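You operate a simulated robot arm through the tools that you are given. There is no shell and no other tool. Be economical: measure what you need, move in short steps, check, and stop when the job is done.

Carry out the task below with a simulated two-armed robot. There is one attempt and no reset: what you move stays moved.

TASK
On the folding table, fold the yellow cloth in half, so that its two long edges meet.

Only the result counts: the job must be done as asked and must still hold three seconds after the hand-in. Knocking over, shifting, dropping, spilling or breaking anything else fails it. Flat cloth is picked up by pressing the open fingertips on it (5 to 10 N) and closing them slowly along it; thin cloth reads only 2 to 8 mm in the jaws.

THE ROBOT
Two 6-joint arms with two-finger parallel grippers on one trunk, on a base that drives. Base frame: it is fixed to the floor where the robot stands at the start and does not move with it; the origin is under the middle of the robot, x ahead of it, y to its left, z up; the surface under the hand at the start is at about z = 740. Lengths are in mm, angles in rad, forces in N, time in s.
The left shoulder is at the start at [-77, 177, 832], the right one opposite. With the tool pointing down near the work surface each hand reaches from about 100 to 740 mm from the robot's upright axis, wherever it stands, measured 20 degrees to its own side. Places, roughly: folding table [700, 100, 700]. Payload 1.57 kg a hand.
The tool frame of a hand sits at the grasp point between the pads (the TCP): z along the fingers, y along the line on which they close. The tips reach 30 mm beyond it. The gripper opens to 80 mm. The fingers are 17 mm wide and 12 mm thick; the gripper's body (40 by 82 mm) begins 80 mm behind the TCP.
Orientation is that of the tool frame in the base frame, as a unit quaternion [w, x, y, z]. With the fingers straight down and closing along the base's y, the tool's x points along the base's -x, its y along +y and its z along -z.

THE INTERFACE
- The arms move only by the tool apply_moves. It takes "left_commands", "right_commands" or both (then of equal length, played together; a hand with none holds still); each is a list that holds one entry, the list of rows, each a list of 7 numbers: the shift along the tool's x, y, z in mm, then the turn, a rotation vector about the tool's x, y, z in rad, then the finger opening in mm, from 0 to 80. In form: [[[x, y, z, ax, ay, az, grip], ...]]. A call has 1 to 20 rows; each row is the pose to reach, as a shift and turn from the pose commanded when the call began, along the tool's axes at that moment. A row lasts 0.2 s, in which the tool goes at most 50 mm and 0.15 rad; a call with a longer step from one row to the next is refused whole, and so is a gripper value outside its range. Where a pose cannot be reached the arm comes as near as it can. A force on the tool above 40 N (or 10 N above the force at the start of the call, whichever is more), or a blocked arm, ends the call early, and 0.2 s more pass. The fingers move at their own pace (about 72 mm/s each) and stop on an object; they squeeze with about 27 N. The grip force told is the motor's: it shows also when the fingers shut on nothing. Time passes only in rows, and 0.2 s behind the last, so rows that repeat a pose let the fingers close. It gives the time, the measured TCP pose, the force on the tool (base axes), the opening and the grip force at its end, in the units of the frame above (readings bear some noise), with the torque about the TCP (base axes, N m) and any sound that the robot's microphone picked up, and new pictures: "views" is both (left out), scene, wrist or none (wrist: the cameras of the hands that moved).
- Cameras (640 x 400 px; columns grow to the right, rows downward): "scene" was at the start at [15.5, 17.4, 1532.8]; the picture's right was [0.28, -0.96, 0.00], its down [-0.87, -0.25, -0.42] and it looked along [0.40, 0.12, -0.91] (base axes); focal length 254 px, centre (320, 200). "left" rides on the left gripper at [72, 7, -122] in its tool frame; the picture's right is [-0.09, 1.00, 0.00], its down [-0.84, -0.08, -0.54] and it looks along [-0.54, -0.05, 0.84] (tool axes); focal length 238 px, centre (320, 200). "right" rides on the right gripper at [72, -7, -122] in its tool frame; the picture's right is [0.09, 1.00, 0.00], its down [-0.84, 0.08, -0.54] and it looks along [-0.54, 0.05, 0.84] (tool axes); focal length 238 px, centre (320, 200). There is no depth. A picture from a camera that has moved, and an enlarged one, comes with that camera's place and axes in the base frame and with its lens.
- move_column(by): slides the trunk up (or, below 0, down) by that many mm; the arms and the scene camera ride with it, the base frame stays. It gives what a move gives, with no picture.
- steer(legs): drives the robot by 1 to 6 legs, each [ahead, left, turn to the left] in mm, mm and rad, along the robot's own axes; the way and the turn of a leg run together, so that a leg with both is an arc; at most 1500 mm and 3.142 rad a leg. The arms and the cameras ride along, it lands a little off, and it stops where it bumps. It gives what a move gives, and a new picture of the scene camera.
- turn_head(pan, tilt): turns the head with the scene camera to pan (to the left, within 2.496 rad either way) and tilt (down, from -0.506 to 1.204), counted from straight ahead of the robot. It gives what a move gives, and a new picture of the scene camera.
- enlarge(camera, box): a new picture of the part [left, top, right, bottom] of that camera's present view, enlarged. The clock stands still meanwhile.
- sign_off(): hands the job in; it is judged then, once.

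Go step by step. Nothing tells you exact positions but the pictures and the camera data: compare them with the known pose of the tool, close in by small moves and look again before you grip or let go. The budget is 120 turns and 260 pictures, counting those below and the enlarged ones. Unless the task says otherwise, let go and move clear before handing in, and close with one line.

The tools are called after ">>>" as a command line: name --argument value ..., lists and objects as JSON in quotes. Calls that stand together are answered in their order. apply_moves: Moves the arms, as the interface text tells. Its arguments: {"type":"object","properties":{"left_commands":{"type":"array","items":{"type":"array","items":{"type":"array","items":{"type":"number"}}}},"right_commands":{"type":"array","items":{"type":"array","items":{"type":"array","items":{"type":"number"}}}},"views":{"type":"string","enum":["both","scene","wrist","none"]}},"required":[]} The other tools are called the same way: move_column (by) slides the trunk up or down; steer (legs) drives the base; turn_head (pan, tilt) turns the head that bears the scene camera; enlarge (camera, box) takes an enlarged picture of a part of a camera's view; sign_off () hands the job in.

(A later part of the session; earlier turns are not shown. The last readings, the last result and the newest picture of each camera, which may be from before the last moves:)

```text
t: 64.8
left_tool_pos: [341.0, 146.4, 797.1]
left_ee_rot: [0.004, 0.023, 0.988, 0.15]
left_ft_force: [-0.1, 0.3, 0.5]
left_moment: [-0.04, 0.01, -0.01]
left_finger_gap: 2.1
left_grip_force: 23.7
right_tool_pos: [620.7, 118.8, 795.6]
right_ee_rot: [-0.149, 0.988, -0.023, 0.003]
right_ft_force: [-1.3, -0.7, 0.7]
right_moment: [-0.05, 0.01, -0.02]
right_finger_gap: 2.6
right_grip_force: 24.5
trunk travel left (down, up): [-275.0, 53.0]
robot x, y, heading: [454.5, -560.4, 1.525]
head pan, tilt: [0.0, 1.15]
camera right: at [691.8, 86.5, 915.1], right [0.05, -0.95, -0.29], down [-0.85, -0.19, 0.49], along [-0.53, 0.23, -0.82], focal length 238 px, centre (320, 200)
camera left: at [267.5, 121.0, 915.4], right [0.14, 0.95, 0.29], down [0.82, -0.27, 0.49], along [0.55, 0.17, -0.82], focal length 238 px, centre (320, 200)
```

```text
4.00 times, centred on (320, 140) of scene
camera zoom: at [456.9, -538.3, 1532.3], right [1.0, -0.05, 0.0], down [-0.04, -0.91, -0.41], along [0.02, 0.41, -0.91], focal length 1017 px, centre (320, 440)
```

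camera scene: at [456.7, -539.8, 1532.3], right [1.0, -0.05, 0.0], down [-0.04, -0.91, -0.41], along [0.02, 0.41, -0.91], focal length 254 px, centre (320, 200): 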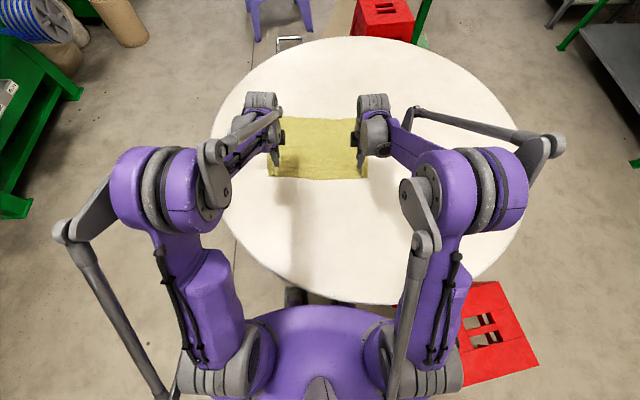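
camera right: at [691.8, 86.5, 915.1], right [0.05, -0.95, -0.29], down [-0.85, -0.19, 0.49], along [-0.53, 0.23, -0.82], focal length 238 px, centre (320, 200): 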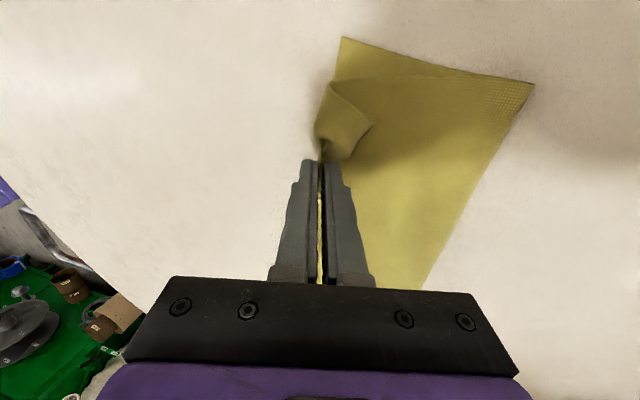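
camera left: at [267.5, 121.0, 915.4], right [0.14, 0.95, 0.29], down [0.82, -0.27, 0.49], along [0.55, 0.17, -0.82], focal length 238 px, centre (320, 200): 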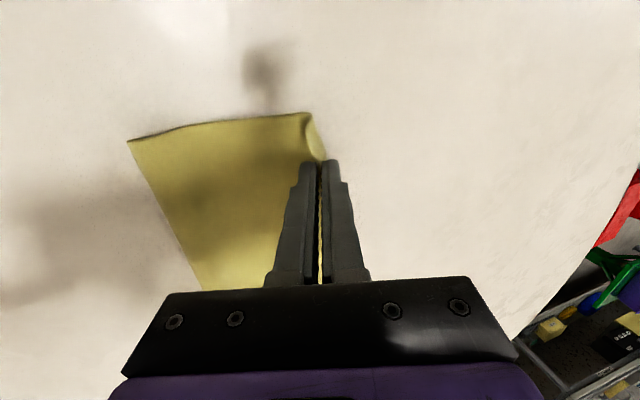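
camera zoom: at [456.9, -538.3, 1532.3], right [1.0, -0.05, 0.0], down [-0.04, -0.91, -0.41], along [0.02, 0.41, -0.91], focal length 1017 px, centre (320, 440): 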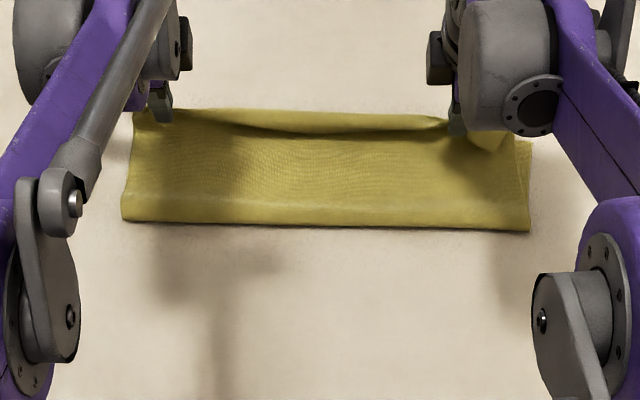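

The carry worked, but the path was slack, so the fold line rolled about 25 mm too far ahead and the edge bulged. I'll raise the hands straight above the true middle line so the cloth hangs, then lay it out again on a taut arc.

>>> apply_moves --left_commands '[[[0.5, -11.8, -16.7, 0.025, 0, 0, 0], [1, -23.6, -33.5, 0.05, 0, 0, 0], [1.5, -35.4, -50.2, 0.075, 0, 0, 0], [2, -47.2, -66.9, 0.1, 0, 0, 0], [2.5, -59, -83.6, 0.125, 0, 0, 0], [3, -70.7, -100.4, 0.15, 0, 0, 0], [3.5, -82.5, -117.1, 0.175, 0, 0, 0], [3.9, -94.3, -133.8, 0.2, 0, 0, 0], [3.9, -94.3, -133.8, 0.2, 0, 0, 0], [3.9, -94.3, -133.8, 0.2, 0, 0, 0]]]' --right_commands '[[[-0.6, 11.5, -16.7, -0.025, 0, 0, 0], [-1.2, 22.9, -33.5, -0.05, 0, 0, 0], [-1.8, 34.4, -50.2, -0.075, 0, 0, 0], [-2.4, 45.8, -67, -0.1, 0, 0, 0], [-3, 57.3, -83.8, -0.125, 0, 0, 0], [-3.5, 68.7, -100.5, -0.15, 0, 0, 0], [-4.1, 80.2, -117.3, -0.175, 0, 0, 0], [-4.7, 91.6, -134, -0.2, 0, 0, 0], [-4.7, 91.6, -134, -0.2, 0, 0, 0], [-4.7, 91.6, -134, -0.2, 0, 0, 0]]]' --views "wrist"

>>> enlarge --camera "scene" --box '[240, 90, 400, 190]'

```text
t: 67.0
left_tool_pos: [330.9, 16.5, 896.8]
left_ee_rot: [0.002, 0.023, 0.999, 0.05]
left_ft_force: [0.9, -0.6, 0.5]
left_moment: [0.01, 0.0, 0.0]
left_finger_gap: 1.9
left_grip_force: 23.8
right_tool_pos: [608.7, -7.1, 898.4]
right_ee_rot: [-0.049, 0.998, -0.024, 0.001]
right_ft_force: [1.1, -0.6, 1.0]
right_moment: [-0.01, 0.04, 0.02]
right_finger_gap: 2.7
right_grip_force: 23.9
trunk travel left (down, up): [-275.0, 53.0]
robot x, y, heading: [460.0, -558.4, 1.523]
head pan, tilt: [0.0, 1.15]
camera right: at [682.3, -15.8, 1020.4], right [0.05, -0.99, -0.1], down [-0.84, -0.09, 0.53], along [-0.54, 0.06, -0.84], focal length 238 px, centre (320, 200)
camera left: at [258.5, 14.5, 1019.3], right [0.14, 0.99, 0.1], down [0.83, -0.17, 0.53], along [0.54, 0.01, -0.84], focal length 238 px, centre (320, 200)
```

right: 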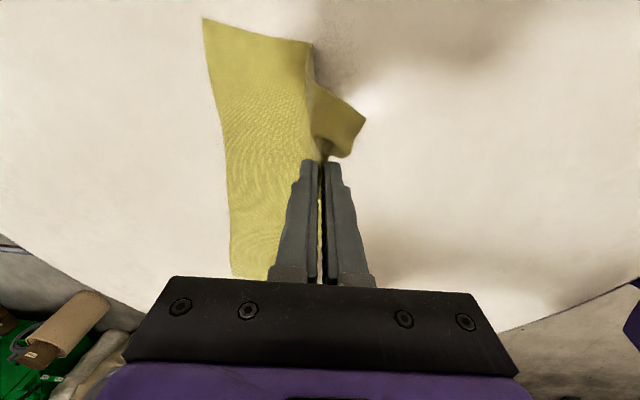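
left: 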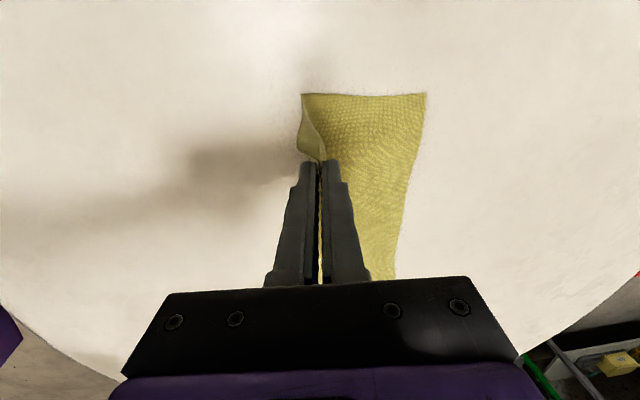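

```text
4.00 times, centred on (320, 140) of scene
camera zoom: at [456.7, -539.7, 1532.3], right [1.0, -0.05, 0.0], down [-0.04, -0.91, -0.41], along [0.02, 0.41, -0.91], focal length 1017 px, centre (320, 440)
```

zoom: 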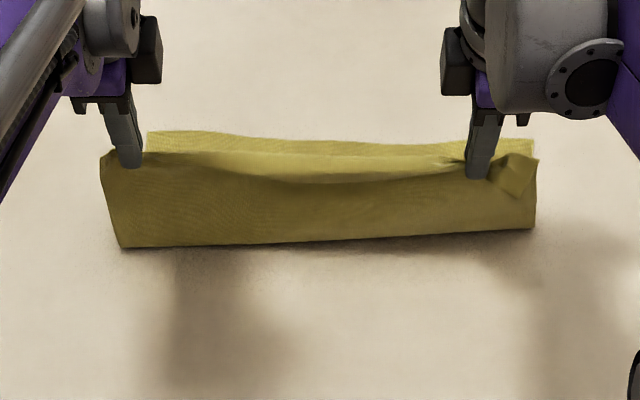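

The left fold corner is right, with a depth of 137 mm. The right fold corner is about 30 mm too far ahead, so I'll move the right hand back and a bit lower to roll the fold back there.

>>> apply_moves --right_commands '[[[0, 14.4, 3.6, 0, 0, 0, 0], [0, 28.9, 7.1, 0, 0, 0, 0], [0, 43.3, 10.7, 0, 0, 0, 0], [0, 43.3, 10.7, 0, 0, 0, 0], [0, 43.3, 10.7, 0, 0, 0, 0]]]' --views "wrist"

>>> enlarge --camera "scene" --box '[240, 90, 400, 190]'

```text
t: 68.2
left_tool_pos: [330.5, 16.4, 895.5]
left_ee_rot: [0.001, 0.023, 0.998, 0.05]
left_ft_force: [1.9, -0.2, 0.3]
left_moment: [0.0, -0.04, -0.04]
left_finger_gap: 2.2
left_grip_force: 24.1
right_tool_pos: [606.7, -50.0, 882.9]
right_ee_rot: [-0.05, 0.998, -0.024, 0.001]
right_ft_force: [-3.1, 0.4, -0.3]
right_moment: [0.04, 0.09, 0.02]
right_finger_gap: 2.7
right_grip_force: 24.1
trunk travel left (down, up): [-275.0, 53.0]
robot x, y, heading: [455.9, -558.7, 1.524]
head pan, tilt: [0.0, 1.15]
camera right: at [680.1, -58.4, 1005.6], right [0.05, -0.99, -0.1], down [-0.84, -0.09, 0.53], along [-0.54, 0.06, -0.84], focal length 238 px, centre (320, 200)
```

right: 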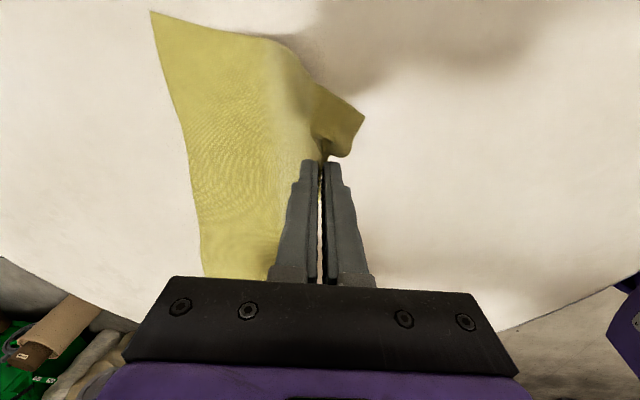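

```text
4.00 times, centred on (320, 140) of scene
camera zoom: at [456.8, -539.4, 1532.3], right [1.0, -0.05, 0.0], down [-0.04, -0.91, -0.41], along [0.02, 0.41, -0.91], focal length 1017 px, centre (320, 440)
```

zoom: 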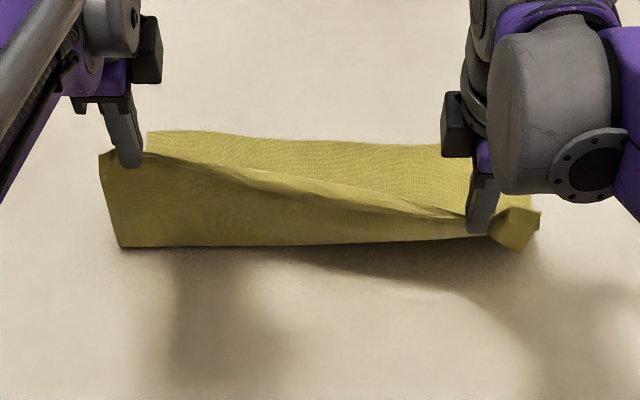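

The right side has rolled back. I'll bring the right hand forward again over the intended fold line and look.

>>> apply_moves --right_commands '[[[0, -13, -2, 0, 0, 0, 0], [0, -26, -4, 0, 0, 0, 0], [0, -38.8, -6.2, 0, 0, 0, 0], [0, -38.8, -6.2, 0, 0, 0, 0], [0, -38.8, -6.2, 0, 0, 0, 0]]]' --views "wrist"

>>> enlarge --camera "scene" --box '[240, 90, 400, 190]'

```text
t: 69.3
left_tool_pos: [331.4, 15.8, 897.2]
left_ee_rot: [0.001, 0.024, 0.998, 0.05]
left_ft_force: [-0.2, -0.3, -1.0]
left_moment: [0.05, 0.0, 0.02]
left_finger_gap: 2.3
left_grip_force: 24.0
right_tool_pos: [609.3, -12.5, 892.0]
right_ee_rot: [-0.049, 0.999, -0.023, 0.001]
right_ft_force: [0.3, -0.2, 0.5]
right_moment: [0.02, -0.02, 0.0]
right_finger_gap: 2.9
right_grip_force: 23.7
trunk travel left (down, up): [-275.0, 53.0]
robot x, y, heading: [454.9, -556.5, 1.52]
head pan, tilt: [0.0, 1.15]
camera right: at [682.1, -20.1, 1015.3], right [0.05, -0.99, -0.1], down [-0.84, -0.09, 0.53], along [-0.54, 0.06, -0.84], focal length 238 px, centre (320, 200)
```

right: 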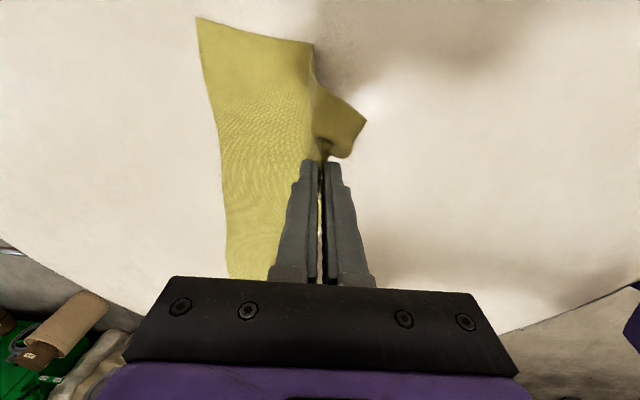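

```text
4.00 times, centred on (320, 140) of scene
camera zoom: at [456.8, -539.3, 1532.3], right [1.0, -0.05, 0.0], down [-0.04, -0.91, -0.41], along [0.02, 0.41, -0.91], focal length 1017 px, centre (320, 440)
```

zoom: 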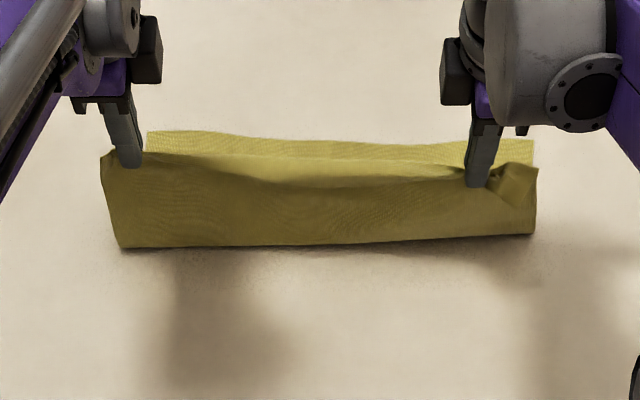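

The right fold corner needs to come back another 25 mm or so. I'll back the right hand up by that amount.

>>> apply_moves --right_commands '[[[0, 12, -1.2, 0, 0, 0, 0], [0, 24, -2.4, 0, 0, 0, 0], [0, 24, -2.4, 0, 0, 0, 0], [0, 24, -2.4, 0, 0, 0, 0]]]' --views "none"

>>> enlarge --camera "scene" --box '[240, 90, 400, 190]'

```text
t: 70.3
left_tool_pos: [330.6, 16.5, 896.9]
left_ee_rot: [0.001, 0.024, 0.999, 0.049]
left_ft_force: [0.9, -0.6, -0.9]
left_moment: [0.03, 0.01, -0.02]
left_finger_gap: 2.2
left_grip_force: 23.6
right_tool_pos: [607.4, -36.7, 892.3]
right_ee_rot: [-0.049, 0.999, -0.024, 0.001]
right_ft_force: [-0.5, 0.6, 0.0]
right_moment: [0.02, 0.05, 0.01]
right_finger_gap: 2.8
right_grip_force: 23.6
trunk travel left (down, up): [-275.0, 53.0]
robot x, y, heading: [455.5, -559.5, 1.521]
head pan, tilt: [0.0, 1.15]
```

```text
4.00 times, centred on (320, 140) of scene
camera zoom: at [456.8, -539.5, 1532.3], right [1.0, -0.05, 0.0], down [-0.04, -0.91, -0.41], along [0.02, 0.41, -0.91], focal length 1017 px, centre (320, 440)
```

zoom: 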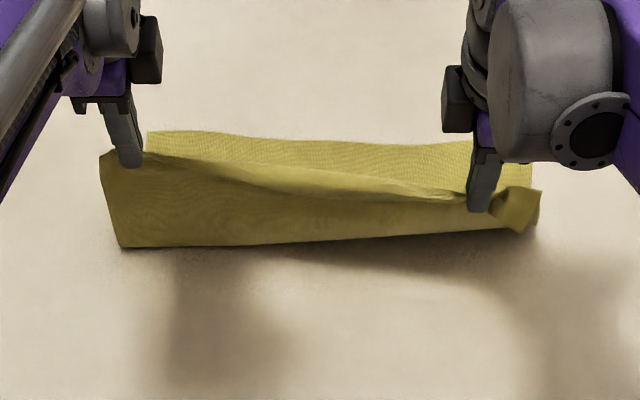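

The right grip took up more cloth, so it holds the fold slightly off the table. I'll lower the right hand about 20 mm.

>>> apply_moves --right_commands '[[[0, 1, 10, 0, 0, 0, 0], [0, 2, 20, 0, 0, 0, 0], [0, 2, 20, 0, 0, 0, 0], [0, 2, 20, 0, 0, 0, 0]]]' --views "wrist"

>>> enlarge --camera "scene" --box '[240, 90, 400, 190]'

```text
t: 71.3
left_tool_pos: [329.9, 16.9, 897.4]
left_ee_rot: [0.001, 0.024, 0.998, 0.05]
left_ft_force: [0.9, -0.3, 0.4]
left_moment: [-0.03, -0.01, -0.03]
left_finger_gap: 2.2
left_grip_force: 23.3
right_tool_pos: [608.3, -36.2, 872.3]
right_ee_rot: [-0.05, 0.998, -0.023, 0.001]
right_ft_force: [-1.5, 0.0, -0.6]
right_moment: [0.0, 0.03, 0.0]
right_finger_gap: 2.8
right_grip_force: 24.3
trunk travel left (down, up): [-275.0, 53.0]
robot x, y, heading: [457.3, -559.4, 1.522]
head pan, tilt: [0.0, 1.15]
camera right: at [680.9, -44.3, 995.1], right [0.05, -0.99, -0.1], down [-0.84, -0.09, 0.53], along [-0.54, 0.06, -0.84], focal length 238 px, centre (320, 200)
```

right: 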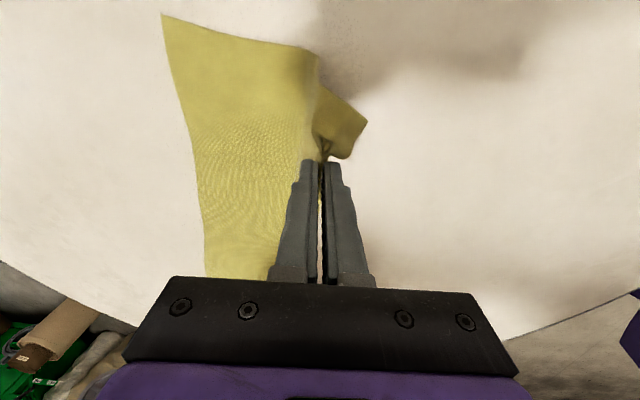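

```text
4.00 times, centred on (320, 140) of scene
camera zoom: at [456.8, -539.3, 1532.3], right [1.0, -0.05, 0.0], down [-0.04, -0.91, -0.41], along [0.02, 0.41, -0.91], focal length 1017 px, centre (320, 440)
```

zoom: 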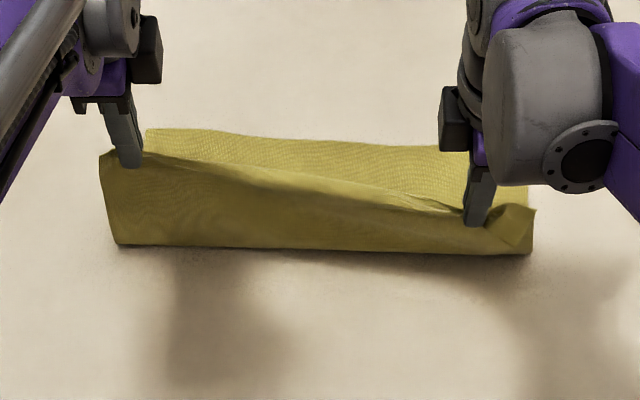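

The fold base now lies parallel to the far edge, with a depth of about 134 mm on the left and 129 mm on the right. I'll lay the upper half out on taut arcs about that fold line.

>>> apply_moves --left_commands '[[[-0.4, 11.2, 1.6, -0.006, 0, 0, 0], [-0.8, 22.1, 4.3, -0.012, 0, 0, 0], [-1.2, 32.8, 8, -0.018, 0, 0, 0], [-1.6, 43.2, 12.7, -0.025, 0, 0, 0], [-1.9, 53.1, 18.4, -0.031, 0, 0, 0], [-2.2, 62.3, 24.9, -0.037, 0, 0, 0], [-2.6, 70.9, 32.3, -0.043, 0, 0, 0], [-2.9, 78.8, 40.3, -0.05, 0, 0, 0], [-3.1, 85.8, 49.2, -0.056, 0, 0, 0], [-3.4, 92.1, 58.6, -0.062, 0, 0, 0], [-3.6, 97.4, 68.6, -0.068, 0, 0, 0], [-3.8, 101.9, 79.1, -0.075, 0, 0, 0], [-4, 105.3, 90.1, -0.081, 0, 0, 0], [-4.1, 107.7, 101.2, -0.087, 0, 0, 0], [-4.2, 109, 112.4, -0.094, 0, 0, 0], [-4.2, 109.3, 123.8, -0.1, 0, 0, 0], [-4.2, 109.3, 123.8, -0.1, 0, 0, 0]]]' --right_commands '[[[0.4, -11.9, -2.4, 0.006, 0, 0, 0], [0.8, -24, -3.6, 0.012, 0, 0, 0], [1.2, -36.2, -3.4, 0.018, 0, 0, 0], [1.7, -48.4, -1.7, 0.025, 0, 0, 0], [2.1, -60.1, 1.4, 0.031, 0, 0, 0], [2.5, -71.4, 5.7, 0.037, 0, 0, 0], [2.9, -82.3, 11.6, 0.043, 0, 0, 0], [3.2, -92.2, 18.6, 0.05, 0, 0, 0], [3.6, -101.3, 26.6, 0.056, 0, 0, 0], [3.9, -109.4, 35.7, 0.062, 0, 0, 0], [4.2, -116.5, 45.8, 0.068, 0, 0, 0], [4.4, -122.4, 56.6, 0.075, 0, 0, 0], [4.6, -126.9, 68, 0.081, 0, 0, 0], [4.8, -130.1, 79.8, 0.087, 0, 0, 0], [4.9, -131.9, 92.1, 0.094, 0, 0, 0], [5, -132.2, 104.4, 0.1, 0, 0, 0], [5, -132.2, 104.4, 0.1, 0, 0, 0]]]' --views "wrist"

>>> enlarge --camera "scene" --box '[240, 90, 400, 190]'

```text
t: 75.0
left_tool_pos: [341.0, 137.9, 784.5]
left_ee_rot: [0.003, 0.023, 0.995, 0.1]
left_ft_force: [-0.8, -0.3, -0.6]
left_moment: [-0.05, 0.01, -0.03]
left_finger_gap: 2.0
left_grip_force: 23.4
right_tool_pos: [619.9, 104.6, 780.4]
right_ee_rot: [-0.101, 0.995, -0.024, 0.002]
right_ft_force: [-0.9, 0.7, 0.1]
right_moment: [-0.03, -0.01, -0.01]
right_finger_gap: 2.7
right_grip_force: 23.5
trunk travel left (down, up): [-275.0, 53.0]
robot x, y, heading: [459.2, -558.6, 1.527]
head pan, tilt: [0.0, 1.15]
camera right: at [692.0, 84.3, 902.8], right [0.05, -0.98, -0.2], down [-0.84, -0.14, 0.52], along [-0.53, 0.14, -0.83], focal length 238 px, centre (320, 200)
camera left: at [268.6, 123.1, 905.7], right [0.14, 0.97, 0.2], down [0.83, -0.22, 0.52], along [0.54, 0.09, -0.83], focal length 238 px, centre (320, 200)
```

right: 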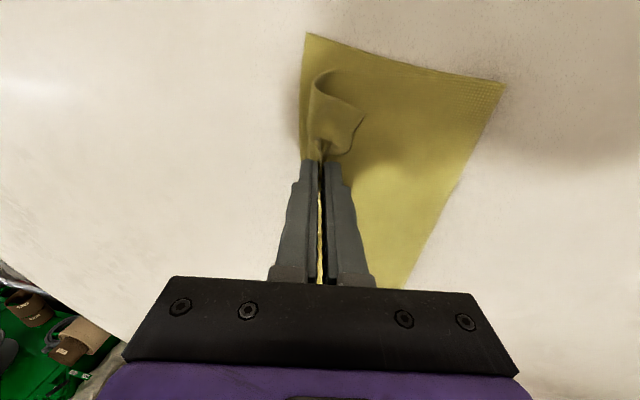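
left: 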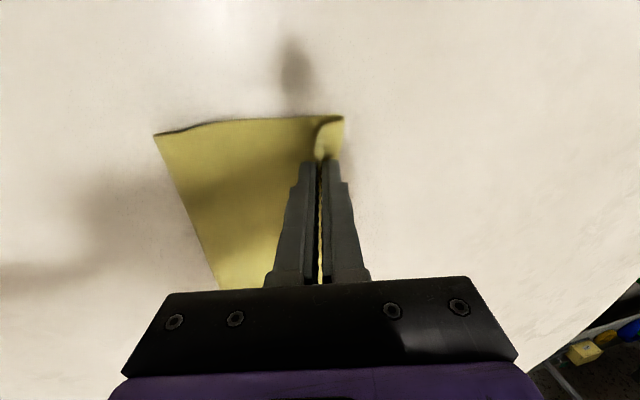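

```text
4.00 times, centred on (320, 140) of scene
camera zoom: at [456.8, -539.6, 1532.3], right [1.0, -0.05, 0.0], down [-0.04, -0.91, -0.41], along [0.02, 0.41, -0.91], focal length 1017 px, centre (320, 440)
```

zoom: 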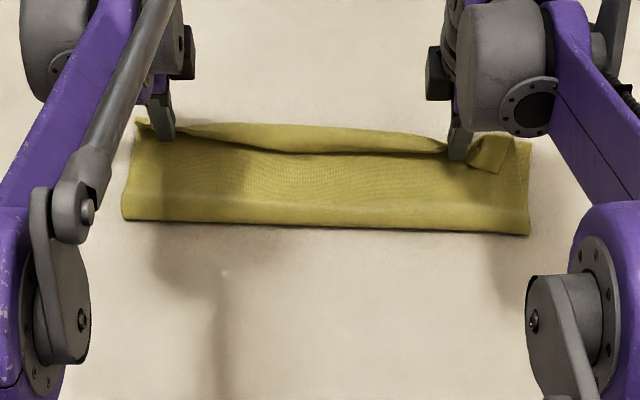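

Laying it fully down with the grips held makes the bulge roll the fold forward. So I'll go back to the hanging state with the fold set at full depth, then lean the taut upper half forward partway and let it drop flat from there.

>>> apply_moves --left_commands '[[[0.5, -10.4, -13.4, 0.02, 0, 0, 0], [1, -20.8, -26.8, 0.04, 0, 0, 0], [1.5, -31.2, -40.1, 0.06, 0, 0, 0], [2, -41.6, -53.5, 0.08, 0, 0, 0], [2.5, -52, -66.9, 0.1, 0, 0, 0], [3, -62.3, -80.3, 0.12, 0, 0, 0], [3.5, -72.7, -93.7, 0.14, 0, 0, 0], [4, -83.1, -107, 0.16, 0, 0, 0], [4.5, -93.5, -120.4, 0.18, 0, 0, 0], [5, -103.9, -133.8, 0.2, 0, 0, 0], [5, -103.9, -133.8, 0.2, 0, 0, 0], [5, -103.9, -133.8, 0.2, 0, 0, 0]]]' --right_commands '[[[-0.7, 13.9, -12.2, -0.02, 0, 0, 0], [-1.5, 27.7, -24.3, -0.04, 0, 0, 0], [-2.2, 41.6, -36.5, -0.06, 0, 0, 0], [-3, 55.5, -48.6, -0.08, 0, 0, 0], [-3.7, 69.4, -60.8, -0.1, 0, 0, 0], [-4.5, 83.2, -73, -0.12, 0, 0, 0], [-5.2, 97.1, -85.1, -0.14, 0, 0, 0], [-6, 111, -97.3, -0.16, 0, 0, 0], [-6.7, 124.8, -109.4, -0.18, 0, 0, 0], [-7.5, 138.7, -121.6, -0.2, 0, 0, 0], [-7.5, 138.7, -121.6, -0.2, 0, 0, 0], [-7.5, 138.7, -121.6, -0.2, 0, 0, 0]]]' --views "wrist"

>>> enlarge --camera "scene" --box '[240, 90, 400, 190]'

```text
t: 77.5
left_tool_pos: [329.7, 9.5, 894.6]
left_ee_rot: [0.001, 0.023, 1.0, 0.0]
left_ft_force: [0.5, -0.9, -1.3]
left_moment: [0.01, -0.05, -0.02]
left_finger_gap: 2.1
left_grip_force: 23.7
right_tool_pos: [605.5, -54.0, 874.5]
right_ee_rot: [0.0, 1.0, -0.024, 0.0]
right_ft_force: [-1.8, 0.7, 0.0]
right_moment: [0.05, 0.01, -0.01]
right_finger_gap: 2.8
right_grip_force: 23.6
trunk travel left (down, up): [-275.0, 53.0]
robot x, y, heading: [456.9, -559.5, 1.525]
head pan, tilt: [0.0, 1.15]
camera right: at [678.6, -50.7, 996.2], right [0.04, -1.0, 0.0], down [-0.84, -0.04, 0.54], along [-0.54, -0.02, -0.84], focal length 238 px, centre (320, 200)
camera left: at [258.1, 19.2, 1017.6], right [0.14, 0.99, 0.0], down [0.83, -0.12, 0.54], along [0.54, -0.08, -0.84], focal length 238 px, centre (320, 200)
```

right: 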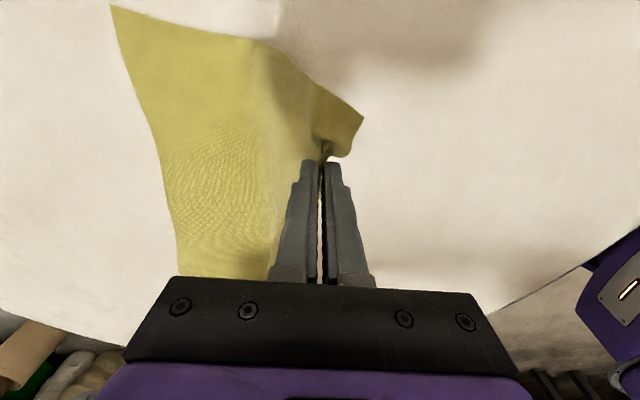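
left: 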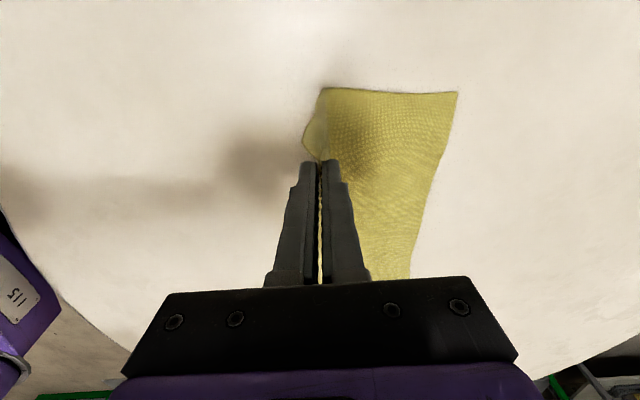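

```text
4.00 times, centred on (320, 140) of scene
camera zoom: at [456.8, -539.6, 1532.3], right [1.0, -0.05, 0.0], down [-0.04, -0.91, -0.41], along [0.02, 0.41, -0.91], focal length 1017 px, centre (320, 440)
```

zoom: 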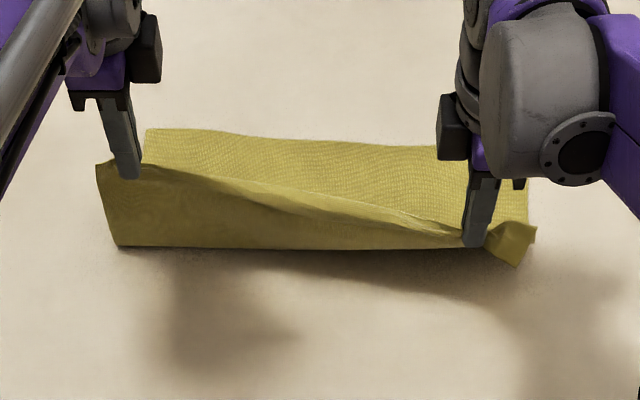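

The left depth is right at 137 mm; the right is just lifting at its corner, so I'll ease that hand down a little. Then I'll lean both sides forward to about 35° above the table, rotating the fingers to point back along the sheet.

>>> apply_moves --left_commands '[[[0, 0, 0, 0, 0, 0, 0], [0, 0, 0, 0, 0, 0, 0], [-0.3, 11.4, 0.3, 0.023, 0, 0, 0], [-0.6, 22.8, 0.9, 0.047, 0, 0, 0], [-0.9, 34.1, 1.9, 0.07, 0, 0, 0], [-1.2, 45, 4.5, 0.093, 0, 0, 0], [-1.5, 55.6, 7.8, 0.117, 0, 0, 0], [-1.8, 66.1, 11.7, 0.14, 0, 0, 0], [-2.1, 76, 17, 0.163, 0, 0, 0], [-2.4, 86, 23, 0.187, 0, 0, 0], [-2.7, 95.2, 29.1, 0.21, 0, 0, 0], [-3, 100.3, 33, 0.233, 0, 0, 0], [-3.2, 105, 37.2, 0.257, 0, 0, 0], [-3.3, 109.7, 41.4, 0.28, 0, 0, 0], [-3.4, 113.5, 45.3, 0.303, 0, 0, 0], [-3.5, 117.2, 49.3, 0.327, 0, 0, 0], [-3.6, 120.8, 53.3, 0.35, 0, 0, 0], [-3.6, 120.8, 53.3, 0.35, 0, 0, 0]]]' --right_commands '[[[0, -3, 3, 0, 0, 0, 0], [0, -6, 5, 0, 0, 0, 0], [0.3, -16, 2, -0.023, 0, 0, 0], [0.6, -26, 0, -0.047, 0, 0, 0], [0.9, -36.1, -1.6, -0.07, 0, 0, 0], [1.2, -47, -1.2, -0.093, 0, 0, 0], [1.5, -58, -0.4, -0.117, 0, 0, 0], [1.8, -69.1, 0.7, -0.14, 0, 0, 0], [2.1, -79.2, 3.5, -0.163, 0, 0, 0], [2.4, -89.2, 7, -0.187, 0, 0, 0], [2.7, -99.2, 11.1, -0.21, 0, 0, 0], [3, -107, 16, -0.233, 0, 0, 0], [3.3, -114.6, 21.2, -0.257, 0, 0, 0], [3.6, -122.2, 26.4, -0.28, 0, 0, 0], [3.8, -128.2, 32.3, -0.303, 0, 0, 0], [4, -134.2, 38.5, -0.327, 0, 0, 0], [4.2, -139.9, 44.8, -0.35, 0, 0, 0], [4.2, -139.9, 44.8, -0.35, 0, 0, 0]]]' --views "wrist"

>>> enlarge --camera "scene" --box '[240, 90, 400, 190]'

```text
t: 81.3
left_tool_pos: [334.6, 70.6, 840.7]
left_ee_rot: [-0.003, 0.023, 0.984, -0.175]
left_ft_force: [-0.2, 0.1, -0.1]
left_moment: [0.04, 0.0, 0.0]
left_finger_gap: 2.4
left_grip_force: 24.0
left hand out of reach, approached as far as the arm can: row 11, 12, 13, 14, 15, 16, 17, 18
right_tool_pos: [616.8, 58.2, 827.6]
right_ee_rot: [0.174, 0.984, -0.023, -0.004]
right_ft_force: [0.2, -0.1, 0.3]
right_moment: [0.07, 0.0, 0.0]
right_finger_gap: 2.7
right_grip_force: 23.8
right hand out of reach, approached as far as the arm can: row 15, 16, 17, 18
trunk travel left (down, up): [-275.0, 53.0]
robot x, y, heading: [455.7, -555.4, 1.523]
head pan, tilt: [0.0, 1.15]
camera right: at [691.5, 102.5, 940.7], right [0.05, -0.94, 0.34], down [-0.83, 0.15, 0.54], along [-0.56, -0.31, -0.77], focal length 238 px, centre (320, 200)
camera left: at [264.5, 122.3, 952.5], right [0.14, 0.93, -0.34], down [0.84, 0.07, 0.54], along [0.52, -0.36, -0.77], focal length 238 px, centre (320, 200)
```

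right: 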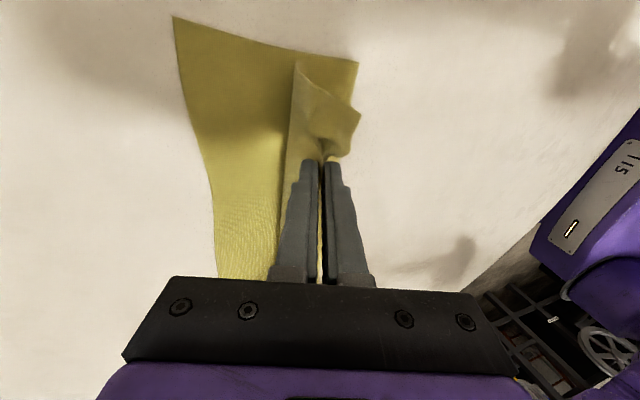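
left: 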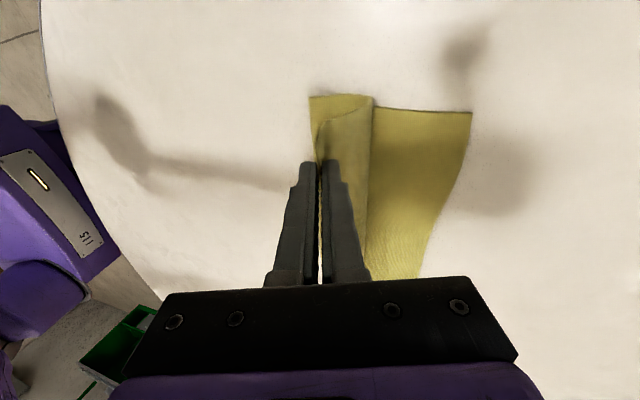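

```text
4.00 times, centred on (320, 140) of scene
camera zoom: at [456.7, -539.7, 1532.3], right [1.0, -0.05, 0.0], down [-0.04, -0.91, -0.41], along [0.02, 0.41, -0.91], focal length 1017 px, centre (320, 440)
```

zoom: 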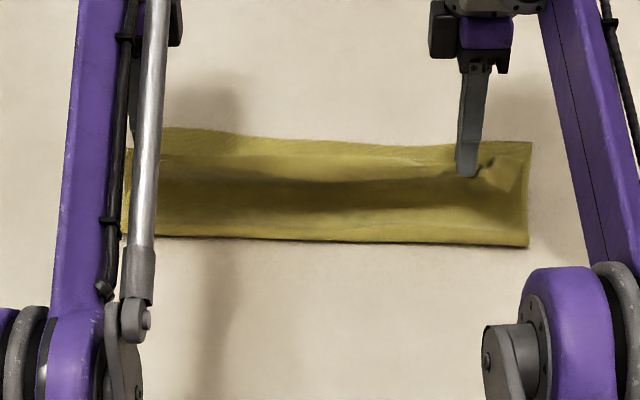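

That finger tilt runs out of reach, so the cloth went slack. I'll return to the hanging state and then lean forward with the fingers vertical instead.

>>> apply_moves --left_commands '[[[0.4, -13.2, -0.9, -0.035, 0, 0, 0], [0.7, -26.3, -1.7, -0.07, 0, 0, 0], [1.1, -39.5, -2.6, -0.105, 0, 0, 0], [1.4, -52.7, -3.4, -0.14, 0, 0, 0], [1.8, -65.8, -4.3, -0.175, 0, 0, 0], [2.2, -79, -5.2, -0.21, 0, 0, 0], [2.5, -92.2, -6, -0.245, 0, 0, 0], [2.9, -105.4, -6.9, -0.28, 0, 0, 0], [3.2, -118.5, -7.7, -0.315, 0, 0, 0], [3.6, -131.7, -8.6, -0.35, 0, 0, 0], [3.6, -131.7, -8.6, -0.35, 0, 0, 0], [3.6, -131.7, -8.6, -0.35, 0, 0, 0]]]' --right_commands '[[[-0.4, 13.9, 0.9, 0.035, 0, 0, 0], [-0.8, 27.9, 1.7, 0.07, 0, 0, 0], [-1.3, 41.8, 2.6, 0.105, 0, 0, 0], [-1.7, 55.8, 3.4, 0.14, 0, 0, 0], [-2.1, 69.7, 4.3, 0.175, 0, 0, 0], [-2.5, 83.6, 5.1, 0.21, 0, 0, 0], [-2.9, 97.6, 6, 0.245, 0, 0, 0], [-3.4, 111.5, 6.8, 0.28, 0, 0, 0], [-3.8, 125.5, 7.7, 0.315, 0, 0, 0], [-4.2, 139.4, 8.5, 0.35, 0, 0, 0], [-4.2, 139.4, 8.5, 0.35, 0, 0, 0], [-4.2, 139.4, 8.5, 0.35, 0, 0, 0]]]' --views "none"

>>> enlarge --camera "scene" --box '[240, 90, 400, 190]'

```text
t: 84.0
left_tool_pos: [332.3, 22.0, 1002.5]
left_ee_rot: [0.003, 0.025, 1.0, -0.001]
left_ft_force: [28.5, -11.7, -15.1]
left_moment: [-0.34, -0.69, -0.1]
left_finger_gap: 2.0
left_grip_force: 23.8
left hand out of reach, approached as far as the arm can: row 1, 2, 3, 4, 5, 6, 7, 8, 9, 10, 11, 12
right_tool_pos: [602.9, -76.4, 867.2]
right_ee_rot: [0.0, 1.0, -0.023, -0.002]
right_ft_force: [-29.0, 12.3, 14.6]
right_moment: [0.29, 0.82, -0.12]
right_finger_gap: 2.7
right_grip_force: 23.9
trunk travel left (down, up): [-275.0, 53.0]
robot x, y, heading: [457.3, -554.7, 1.522]
head pan, tilt: [0.0, 1.15]
```

```text
4.00 times, centred on (320, 140) of scene
camera zoom: at [456.7, -539.8, 1532.3], right [1.0, -0.05, 0.0], down [-0.04, -0.91, -0.41], along [0.02, 0.41, -0.91], focal length 1017 px, centre (320, 440)
```

zoom: 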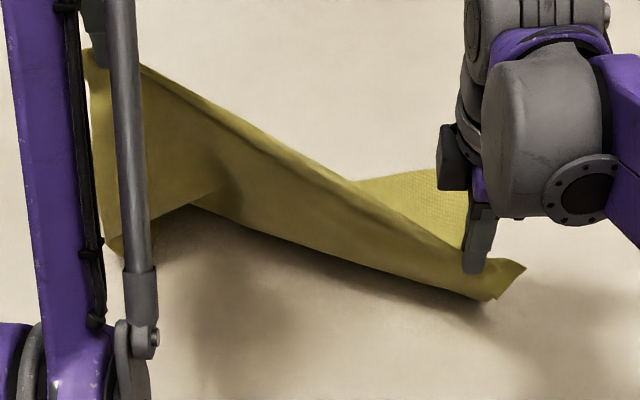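

The left arm came back wrongly, too high at z≈1002, and is pulling the cloth. I'll bring it down in a few small steps and watch the response.

>>> apply_moves --left_commands '[[[0, 0, 10, 0, 0, 0, 0], [0, 0, 20, 0, 0, 0, 0], [0, 0, 30, 0, 0, 0, 0]]]' --views "scene"

```text
t: 84.8
left_tool_pos: [334.1, 35.9, 993.3]
left_ee_rot: [0.002, 0.025, 1.0, 0.0]
left_ft_force: [28.6, -11.5, -12.9]
left_moment: [-0.37, -0.71, -0.11]
left_finger_gap: 2.1
left_grip_force: 23.6
left hand out of reach, approached as far as the arm can: row 1, 2, 3
right_tool_pos: [603.4, -75.2, 867.0]
right_ee_rot: [0.0, 1.0, -0.024, -0.002]
right_ft_force: [-27.6, 12.1, 13.0]
right_moment: [0.28, 0.76, -0.13]
right_finger_gap: 2.6
right_grip_force: 24.3
trunk travel left (down, up): [-275.0, 53.0]
robot x, y, heading: [452.8, -558.4, 1.527]
head pan, tilt: [0.0, 1.15]
camera scene: at [456.8, -539.4, 1532.3], right [1.0, -0.05, 0.0], down [-0.04, -0.91, -0.41], along [0.02, 0.41, -0.91], focal length 254 px, centre (320, 200)
```

scene: 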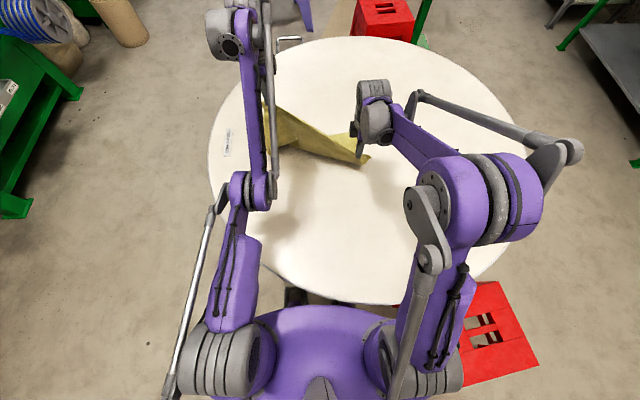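

The left arm is stuck straight at its reach limit and stretches the cloth. I'll first relieve the tension by moving the right hand toward it, while asking the left to come inward.

>>> apply_moves --right_commands '[[[-10, -8, -12, 0, 0, 0, 0], [-20, -16, -24, 0, 0, 0, 0], [-30, -24, -36, 0, 0, 0, 0], [-40, -32, -48, 0, 0, 0, 0]]]' --left_commands '[[[0, -10, 0, -0.1, 0, 0, 0], [0, -20, 0, -0.2, 0, 0, 0], [0, -30, 0, -0.3, 0, 0, 0], [0, -40, 0, -0.4, 0, 0, 0]]]' --views "scene"

```text
t: 85.8
left_tool_pos: [340.2, 107.7, 1019.9]
left_ee_rot: [0.004, 0.023, 0.98, 0.199]
left_ft_force: [2.7, -2.0, -2.3]
left_moment: [-0.09, -0.1, -0.08]
left_finger_gap: 2.0
left_grip_force: 23.2
left hand out of reach, approached as far as the arm can: row 1, 2, 3, 4
right_tool_pos: [567.7, -41.6, 914.0]
right_ee_rot: [0.0, 1.0, -0.025, 0.002]
right_ft_force: [-2.6, 2.6, 2.2]
right_moment: [0.05, 0.03, -0.01]
right_finger_gap: 2.5
right_grip_force: 24.3
trunk travel left (down, up): [-275.0, 53.0]
robot x, y, heading: [458.2, -560.9, 1.519]
head pan, tilt: [0.0, 1.15]
camera scene: at [456.7, -539.1, 1532.3], right [1.0, -0.05, 0.0], down [-0.04, -0.91, -0.41], along [0.02, 0.41, -0.91], focal length 254 px, centre (320, 200)
```

scene: 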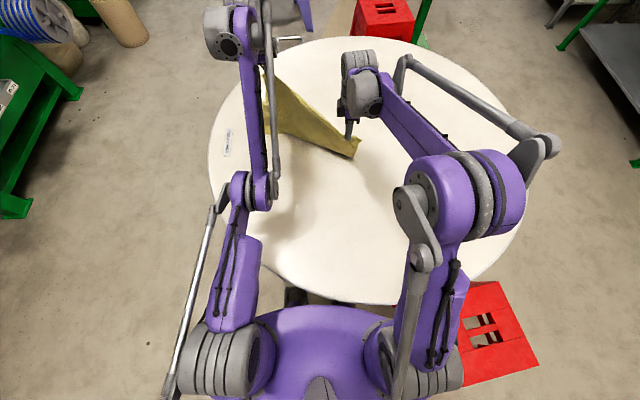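

Tension is relieved, but the left elbow is still locked straight. I'll nudge the trunk a little to re-sync the commanded poses, then try a small inward step with the left.

>>> move_column --by -20

>>> apply_moves --left_commands '[[[0, -3, -10, 0, 0, 0, 0], [0, -8, -25, 0, 0, 0, 0], [0, -12, -40, 0, 0, 0, 0]]]' --views "none"

```text
t: 86.4
left_tool_pos: [340.0, 107.7, 1001.0]
left_ee_rot: [0.005, 0.023, 0.98, 0.198]
left_ft_force: [3.1, -0.6, -1.2]
left_moment: [-0.06, -0.06, -0.06]
left_finger_gap: 2.1
left_grip_force: 23.4
right_tool_pos: [566.8, -40.9, 894.9]
right_ee_rot: [0.0, 1.0, -0.023, -0.001]
right_ft_force: [-2.2, 1.6, 1.7]
right_moment: [0.03, 0.05, -0.06]
right_finger_gap: 3.0
right_grip_force: 23.9
trunk travel left (down, up): [-255.0, 73.0]
robot x, y, heading: [458.4, -558.1, 1.524]
head pan, tilt: [0.0, 1.15]
```

```text
t: 87.2
left_tool_pos: [342.2, 102.6, 1036.8]
left_ee_rot: [0.006, 0.024, 0.98, 0.196]
left_ft_force: [10.3, -7.6, -6.9]
left_moment: [-0.32, -0.22, -0.23]
left_finger_gap: 2.2
left_grip_force: 23.9
left hand out of reach, approached as far as the arm can: row 1, 2, 3
right_tool_pos: [565.4, -42.3, 896.4]
right_ee_rot: [-0.001, 1.0, -0.024, -0.001]
right_ft_force: [-10.2, 7.8, 6.1]
right_moment: [0.21, 0.3, -0.12]
right_finger_gap: 2.8
right_grip_force: 23.8
trunk travel left (down, up): [-255.0, 73.0]
robot x, y, heading: [455.4, -559.7, 1.524]
head pan, tilt: [0.0, 1.15]
```

The elbow is still locked. I'll re-sync once more and then move the left hand down, across the arm's line rather than along it, with a slowly growing inward share so the elbow can start to bend.

>>> move_column --by -10

>>> apply_moves --left_commands '[[[0, 2, 15, 0, 0, 0, 0], [0, 4, 30, 0, 0, 0, 0], [0, 4, 50, 0, 0, 0, 0], [0, 2, 70, 0, 0, 0, 0], [0, -4, 90, 0, 0, 0, 0], [0, -12, 110, 0, 0, 0, 0]]]' --views "scene"

```text
t: 87.8
left_tool_pos: [340.3, 102.5, 1025.5]
left_ee_rot: [0.005, 0.024, 0.98, 0.198]
left_ft_force: [11.2, -9.2, -7.9]
left_moment: [-0.39, -0.23, -0.26]
left_finger_gap: 2.4
left_grip_force: 23.6
right_tool_pos: [566.8, -40.9, 884.8]
right_ee_rot: [0.001, 1.0, -0.023, 0.0]
right_ft_force: [-11.4, 8.0, 7.4]
right_moment: [0.2, 0.35, -0.1]
right_finger_gap: 2.8
right_grip_force: 24.3
trunk travel left (down, up): [-245.0, 83.0]
robot x, y, heading: [458.5, -555.8, 1.524]
head pan, tilt: [0.0, 1.15]
```

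```text
t: 89.2
left_tool_pos: [345.0, 148.0, 930.7]
left_ee_rot: [0.005, 0.024, 0.98, 0.197]
left_ft_force: [8.6, -8.3, -1.2]
left_moment: [-0.3, -0.25, -0.2]
left_finger_gap: 2.2
left_grip_force: 24.2
left hand out of reach, approached as far as the arm can: row 5, 6
right_tool_pos: [566.6, -41.7, 884.9]
right_ee_rot: [0.0, 1.0, -0.024, 0.0]
right_ft_force: [-9.0, 8.5, 3.0]
right_moment: [0.13, 0.2, -0.09]
right_finger_gap: 2.8
right_grip_force: 23.9
trunk travel left (down, up): [-245.0, 83.0]
robot x, y, heading: [457.2, -557.8, 1.524]
head pan, tilt: [0.0, 1.15]
camera scene: at [456.8, -538.2, 1500.1], right [1.0, -0.05, 0.0], down [-0.04, -0.91, -0.41], along [0.02, 0.41, -0.91], focal length 254 px, centre (320, 200)
```

scene: 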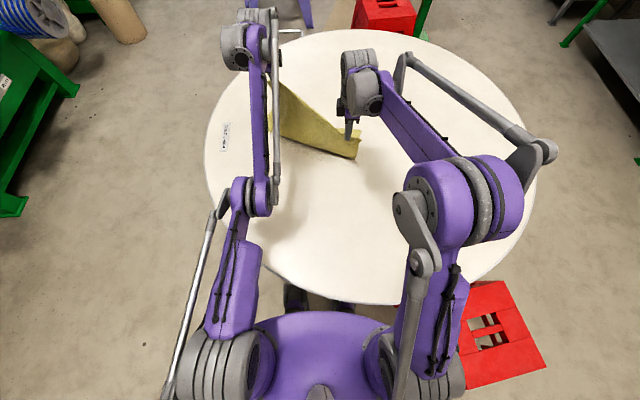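

Sideways motion works but inward doesn't, so the elbow seems bent slightly the wrong way. I'll stretch it fully outward first, with the right hand following, then re-sync and move down and inward.

>>> apply_moves --left_commands '[[[0, 10, 0, 0, 0, 0, 0], [0, 20, 0, 0, 0, 0, 0], [0, 30, 0, 0, 0, 0, 0], [0, 40, 0, 0, 0, 0, 0], [0, 40, 0, 0, 0, 0, 0]]]' --right_commands '[[[-5, -8, 0, 0, 0, 0, 0], [-10, -16, 0, 0, 0, 0, 0], [-15, -24, 0, 0, 0, 0, 0], [-20, -32, 0, 0, 0, 0, 0], [-25, -40, 0, 0, 0, 0, 0]]]' --views "none"

>>> move_column --by 5

>>> apply_moves --left_commands '[[[0, 0, 20, 0, 0, 0, 0], [0, -1, 40, 0, 0, 0, 0], [0, -3, 60, 0, 0, 0, 0], [0, -6, 80, 0, 0, 0, 0], [0, -12, 95, 0, 0, 0, 0], [0, -24, 100, 0, 0, 0, 0], [0, -40, 100, 0, 0, 0, 0]]]' --views "scene"

```text
t: 90.4
left_tool_pos: [344.6, 184.7, 947.6]
left_ee_rot: [0.005, 0.022, 0.98, 0.198]
left_ft_force: [0.4, 0.2, 0.0]
left_moment: [-0.01, 0.0, 0.02]
left_finger_gap: 1.9
left_grip_force: 24.4
right_tool_pos: [543.7, -1.6, 885.8]
right_ee_rot: [0.001, 1.0, -0.023, 0.0]
right_ft_force: [-0.3, 0.2, -0.4]
right_moment: [-0.01, 0.0, 0.0]
right_finger_gap: 3.0
right_grip_force: 24.2
trunk travel left (down, up): [-245.0, 83.0]
robot x, y, heading: [457.3, -555.6, 1.528]
head pan, tilt: [0.0, 1.15]
```

```text
t: 90.9
left_tool_pos: [344.8, 184.4, 952.4]
left_ee_rot: [0.004, 0.023, 0.98, 0.199]
left_ft_force: [0.3, 0.4, -0.3]
left_moment: [0.03, 0.01, -0.01]
left_finger_gap: 2.1
left_grip_force: 23.8
right_tool_pos: [543.1, -0.1, 890.3]
right_ee_rot: [0.0, 1.0, -0.024, 0.0]
right_ft_force: [-0.2, 0.4, -0.3]
right_moment: [-0.01, 0.0, 0.02]
right_finger_gap: 2.9
right_grip_force: 24.3
trunk travel left (down, up): [-250.0, 78.0]
robot x, y, heading: [454.6, -555.9, 1.522]
head pan, tilt: [0.0, 1.15]
```

```text
t: 92.5
left_tool_pos: [346.2, 204.4, 851.2]
left_ee_rot: [0.004, 0.023, 0.98, 0.198]
left_ft_force: [4.1, -5.5, 1.9]
left_moment: [-0.19, -0.2, -0.12]
left_finger_gap: 2.2
left_grip_force: 23.5
left hand out of reach, approached as far as the arm can: row 7
right_tool_pos: [543.4, -1.0, 892.0]
right_ee_rot: [0.0, 1.0, -0.023, 0.0]
right_ft_force: [-4.8, 6.6, -0.8]
right_moment: [0.06, 0.09, -0.05]
right_finger_gap: 2.8
right_grip_force: 23.8
trunk travel left (down, up): [-250.0, 78.0]
robot x, y, heading: [456.9, -561.8, 1.523]
head pan, tilt: [0.0, 1.15]
camera scene: at [456.8, -538.6, 1505.3], right [1.0, -0.05, 0.0], down [-0.04, -0.91, -0.41], along [0.02, 0.41, -0.91], focal length 254 px, centre (320, 200)
```

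scene: 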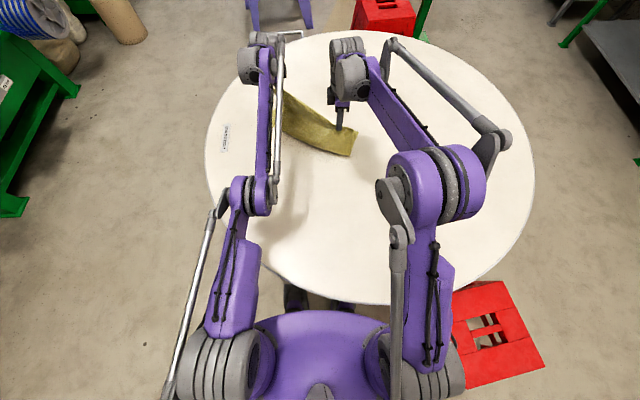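

Outward motion was free, so the elbow really is bent past straight and blocked on the wrong side. I'll push it out to full stretch so it can pass straight, with the right hand following to keep the cloth slack.

>>> apply_moves --left_commands '[[[0, 15, 1.5, 0, 0, 0, 0], [0, 30, 3, 0, 0, 0, 0], [0, 45, 4.5, 0, 0, 0, 0], [0, 60, 6, 0, 0, 0, 0], [0, 75, 7.5, 0, 0, 0, 0], [0, 75, 7.5, 0, 0, 0, 0]]]' --right_commands '[[[-5, -15, 0, 0, 0, 0, 0], [-10, -30, 0, 0, 0, 0, 0], [-15, -45, 0, 0, 0, 0, 0], [-20, -60, 0, 0, 0, 0, 0], [-20, -75, 0, 0, 0, 0, 0], [-20, -80, 0, 0, 0, 0, 0]]]' --views "none"

>>> move_column --by 5

```text
t: 93.9
left_tool_pos: [345.5, 219.6, 858.9]
left_ee_rot: [0.004, 0.023, 0.98, 0.198]
left_ft_force: [0.7, -0.5, -0.1]
left_moment: [-0.02, 0.02, -0.02]
left_finger_gap: 2.1
left_grip_force: 23.9
left hand out of reach, approached as far as the arm can: row 2, 3, 4, 5, 6
right_tool_pos: [527.5, 79.9, 890.6]
right_ee_rot: [0.0, 1.0, -0.024, 0.0]
right_ft_force: [-0.5, 0.4, -0.3]
right_moment: [-0.03, 0.01, -0.01]
right_finger_gap: 2.8
right_grip_force: 23.9
trunk travel left (down, up): [-250.0, 78.0]
robot x, y, heading: [456.8, -560.5, 1.526]
head pan, tilt: [0.0, 1.15]
```

```text
t: 94.5
left_tool_pos: [346.3, 218.0, 862.1]
left_ee_rot: [0.005, 0.023, 0.98, 0.199]
left_ft_force: [-0.5, 0.3, 0.3]
left_moment: [0.01, 0.02, -0.04]
left_finger_gap: 1.9
left_grip_force: 23.4
right_tool_pos: [527.9, 80.0, 895.4]
right_ee_rot: [0.0, 1.0, -0.024, 0.0]
right_ft_force: [-1.2, 0.5, 0.6]
right_moment: [-0.01, -0.03, 0.01]
right_finger_gap: 2.7
right_grip_force: 23.5
trunk travel left (down, up): [-255.0, 73.0]
robot x, y, heading: [454.4, -560.8, 1.523]
head pan, tilt: [0.0, 1.15]
```

The arm is now at full stretch. I'll move down across the arm line, then gradually inward.

>>> apply_moves --left_commands '[[[0, -1, 12, 0, 0, 0, 0], [0, -3, 24, 0, 0, 0, 0], [0, -4, 36, 0, 0, 0, 0], [0, -6, 48, 0, 0, 0, 0], [0, -8, 56, 0, 0, 0, 0], [0, -14, 58, 0, 0, 0, 0], [0, -24, 58, 0, 0, 0, 0], [0, -40, 58, 0, 0, 0, 0], [0, -60, 56, 0, 0, 0, 0]]]' --views "scene"

```text
t: 96.5
left_tool_pos: [344.0, 185.7, 787.1]
left_ee_rot: [0.005, 0.022, 0.98, 0.199]
left_ft_force: [0.4, 0.5, 0.0]
left_moment: [-0.01, 0.04, -0.03]
left_finger_gap: 2.1
left_grip_force: 23.4
left hand out of reach, approached as far as the arm can: row 4, 5
right_tool_pos: [527.7, 80.3, 895.6]
right_ee_rot: [0.0, 1.0, -0.024, 0.0]
right_ft_force: [0.3, 0.1, -0.5]
right_moment: [0.0, 0.01, 0.0]
right_finger_gap: 2.8
right_grip_force: 23.9
trunk travel left (down, up): [-255.0, 73.0]
robot x, y, heading: [459.8, -558.4, 1.526]
head pan, tilt: [0.0, 1.15]
camera scene: at [456.8, -539.4, 1510.6], right [1.0, -0.05, 0.0], down [-0.04, -0.91, -0.41], along [0.02, 0.41, -0.91], focal length 254 px, centre (320, 200)
```

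scene: 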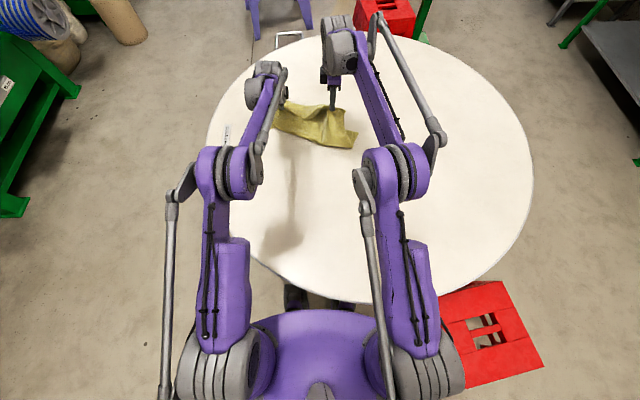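

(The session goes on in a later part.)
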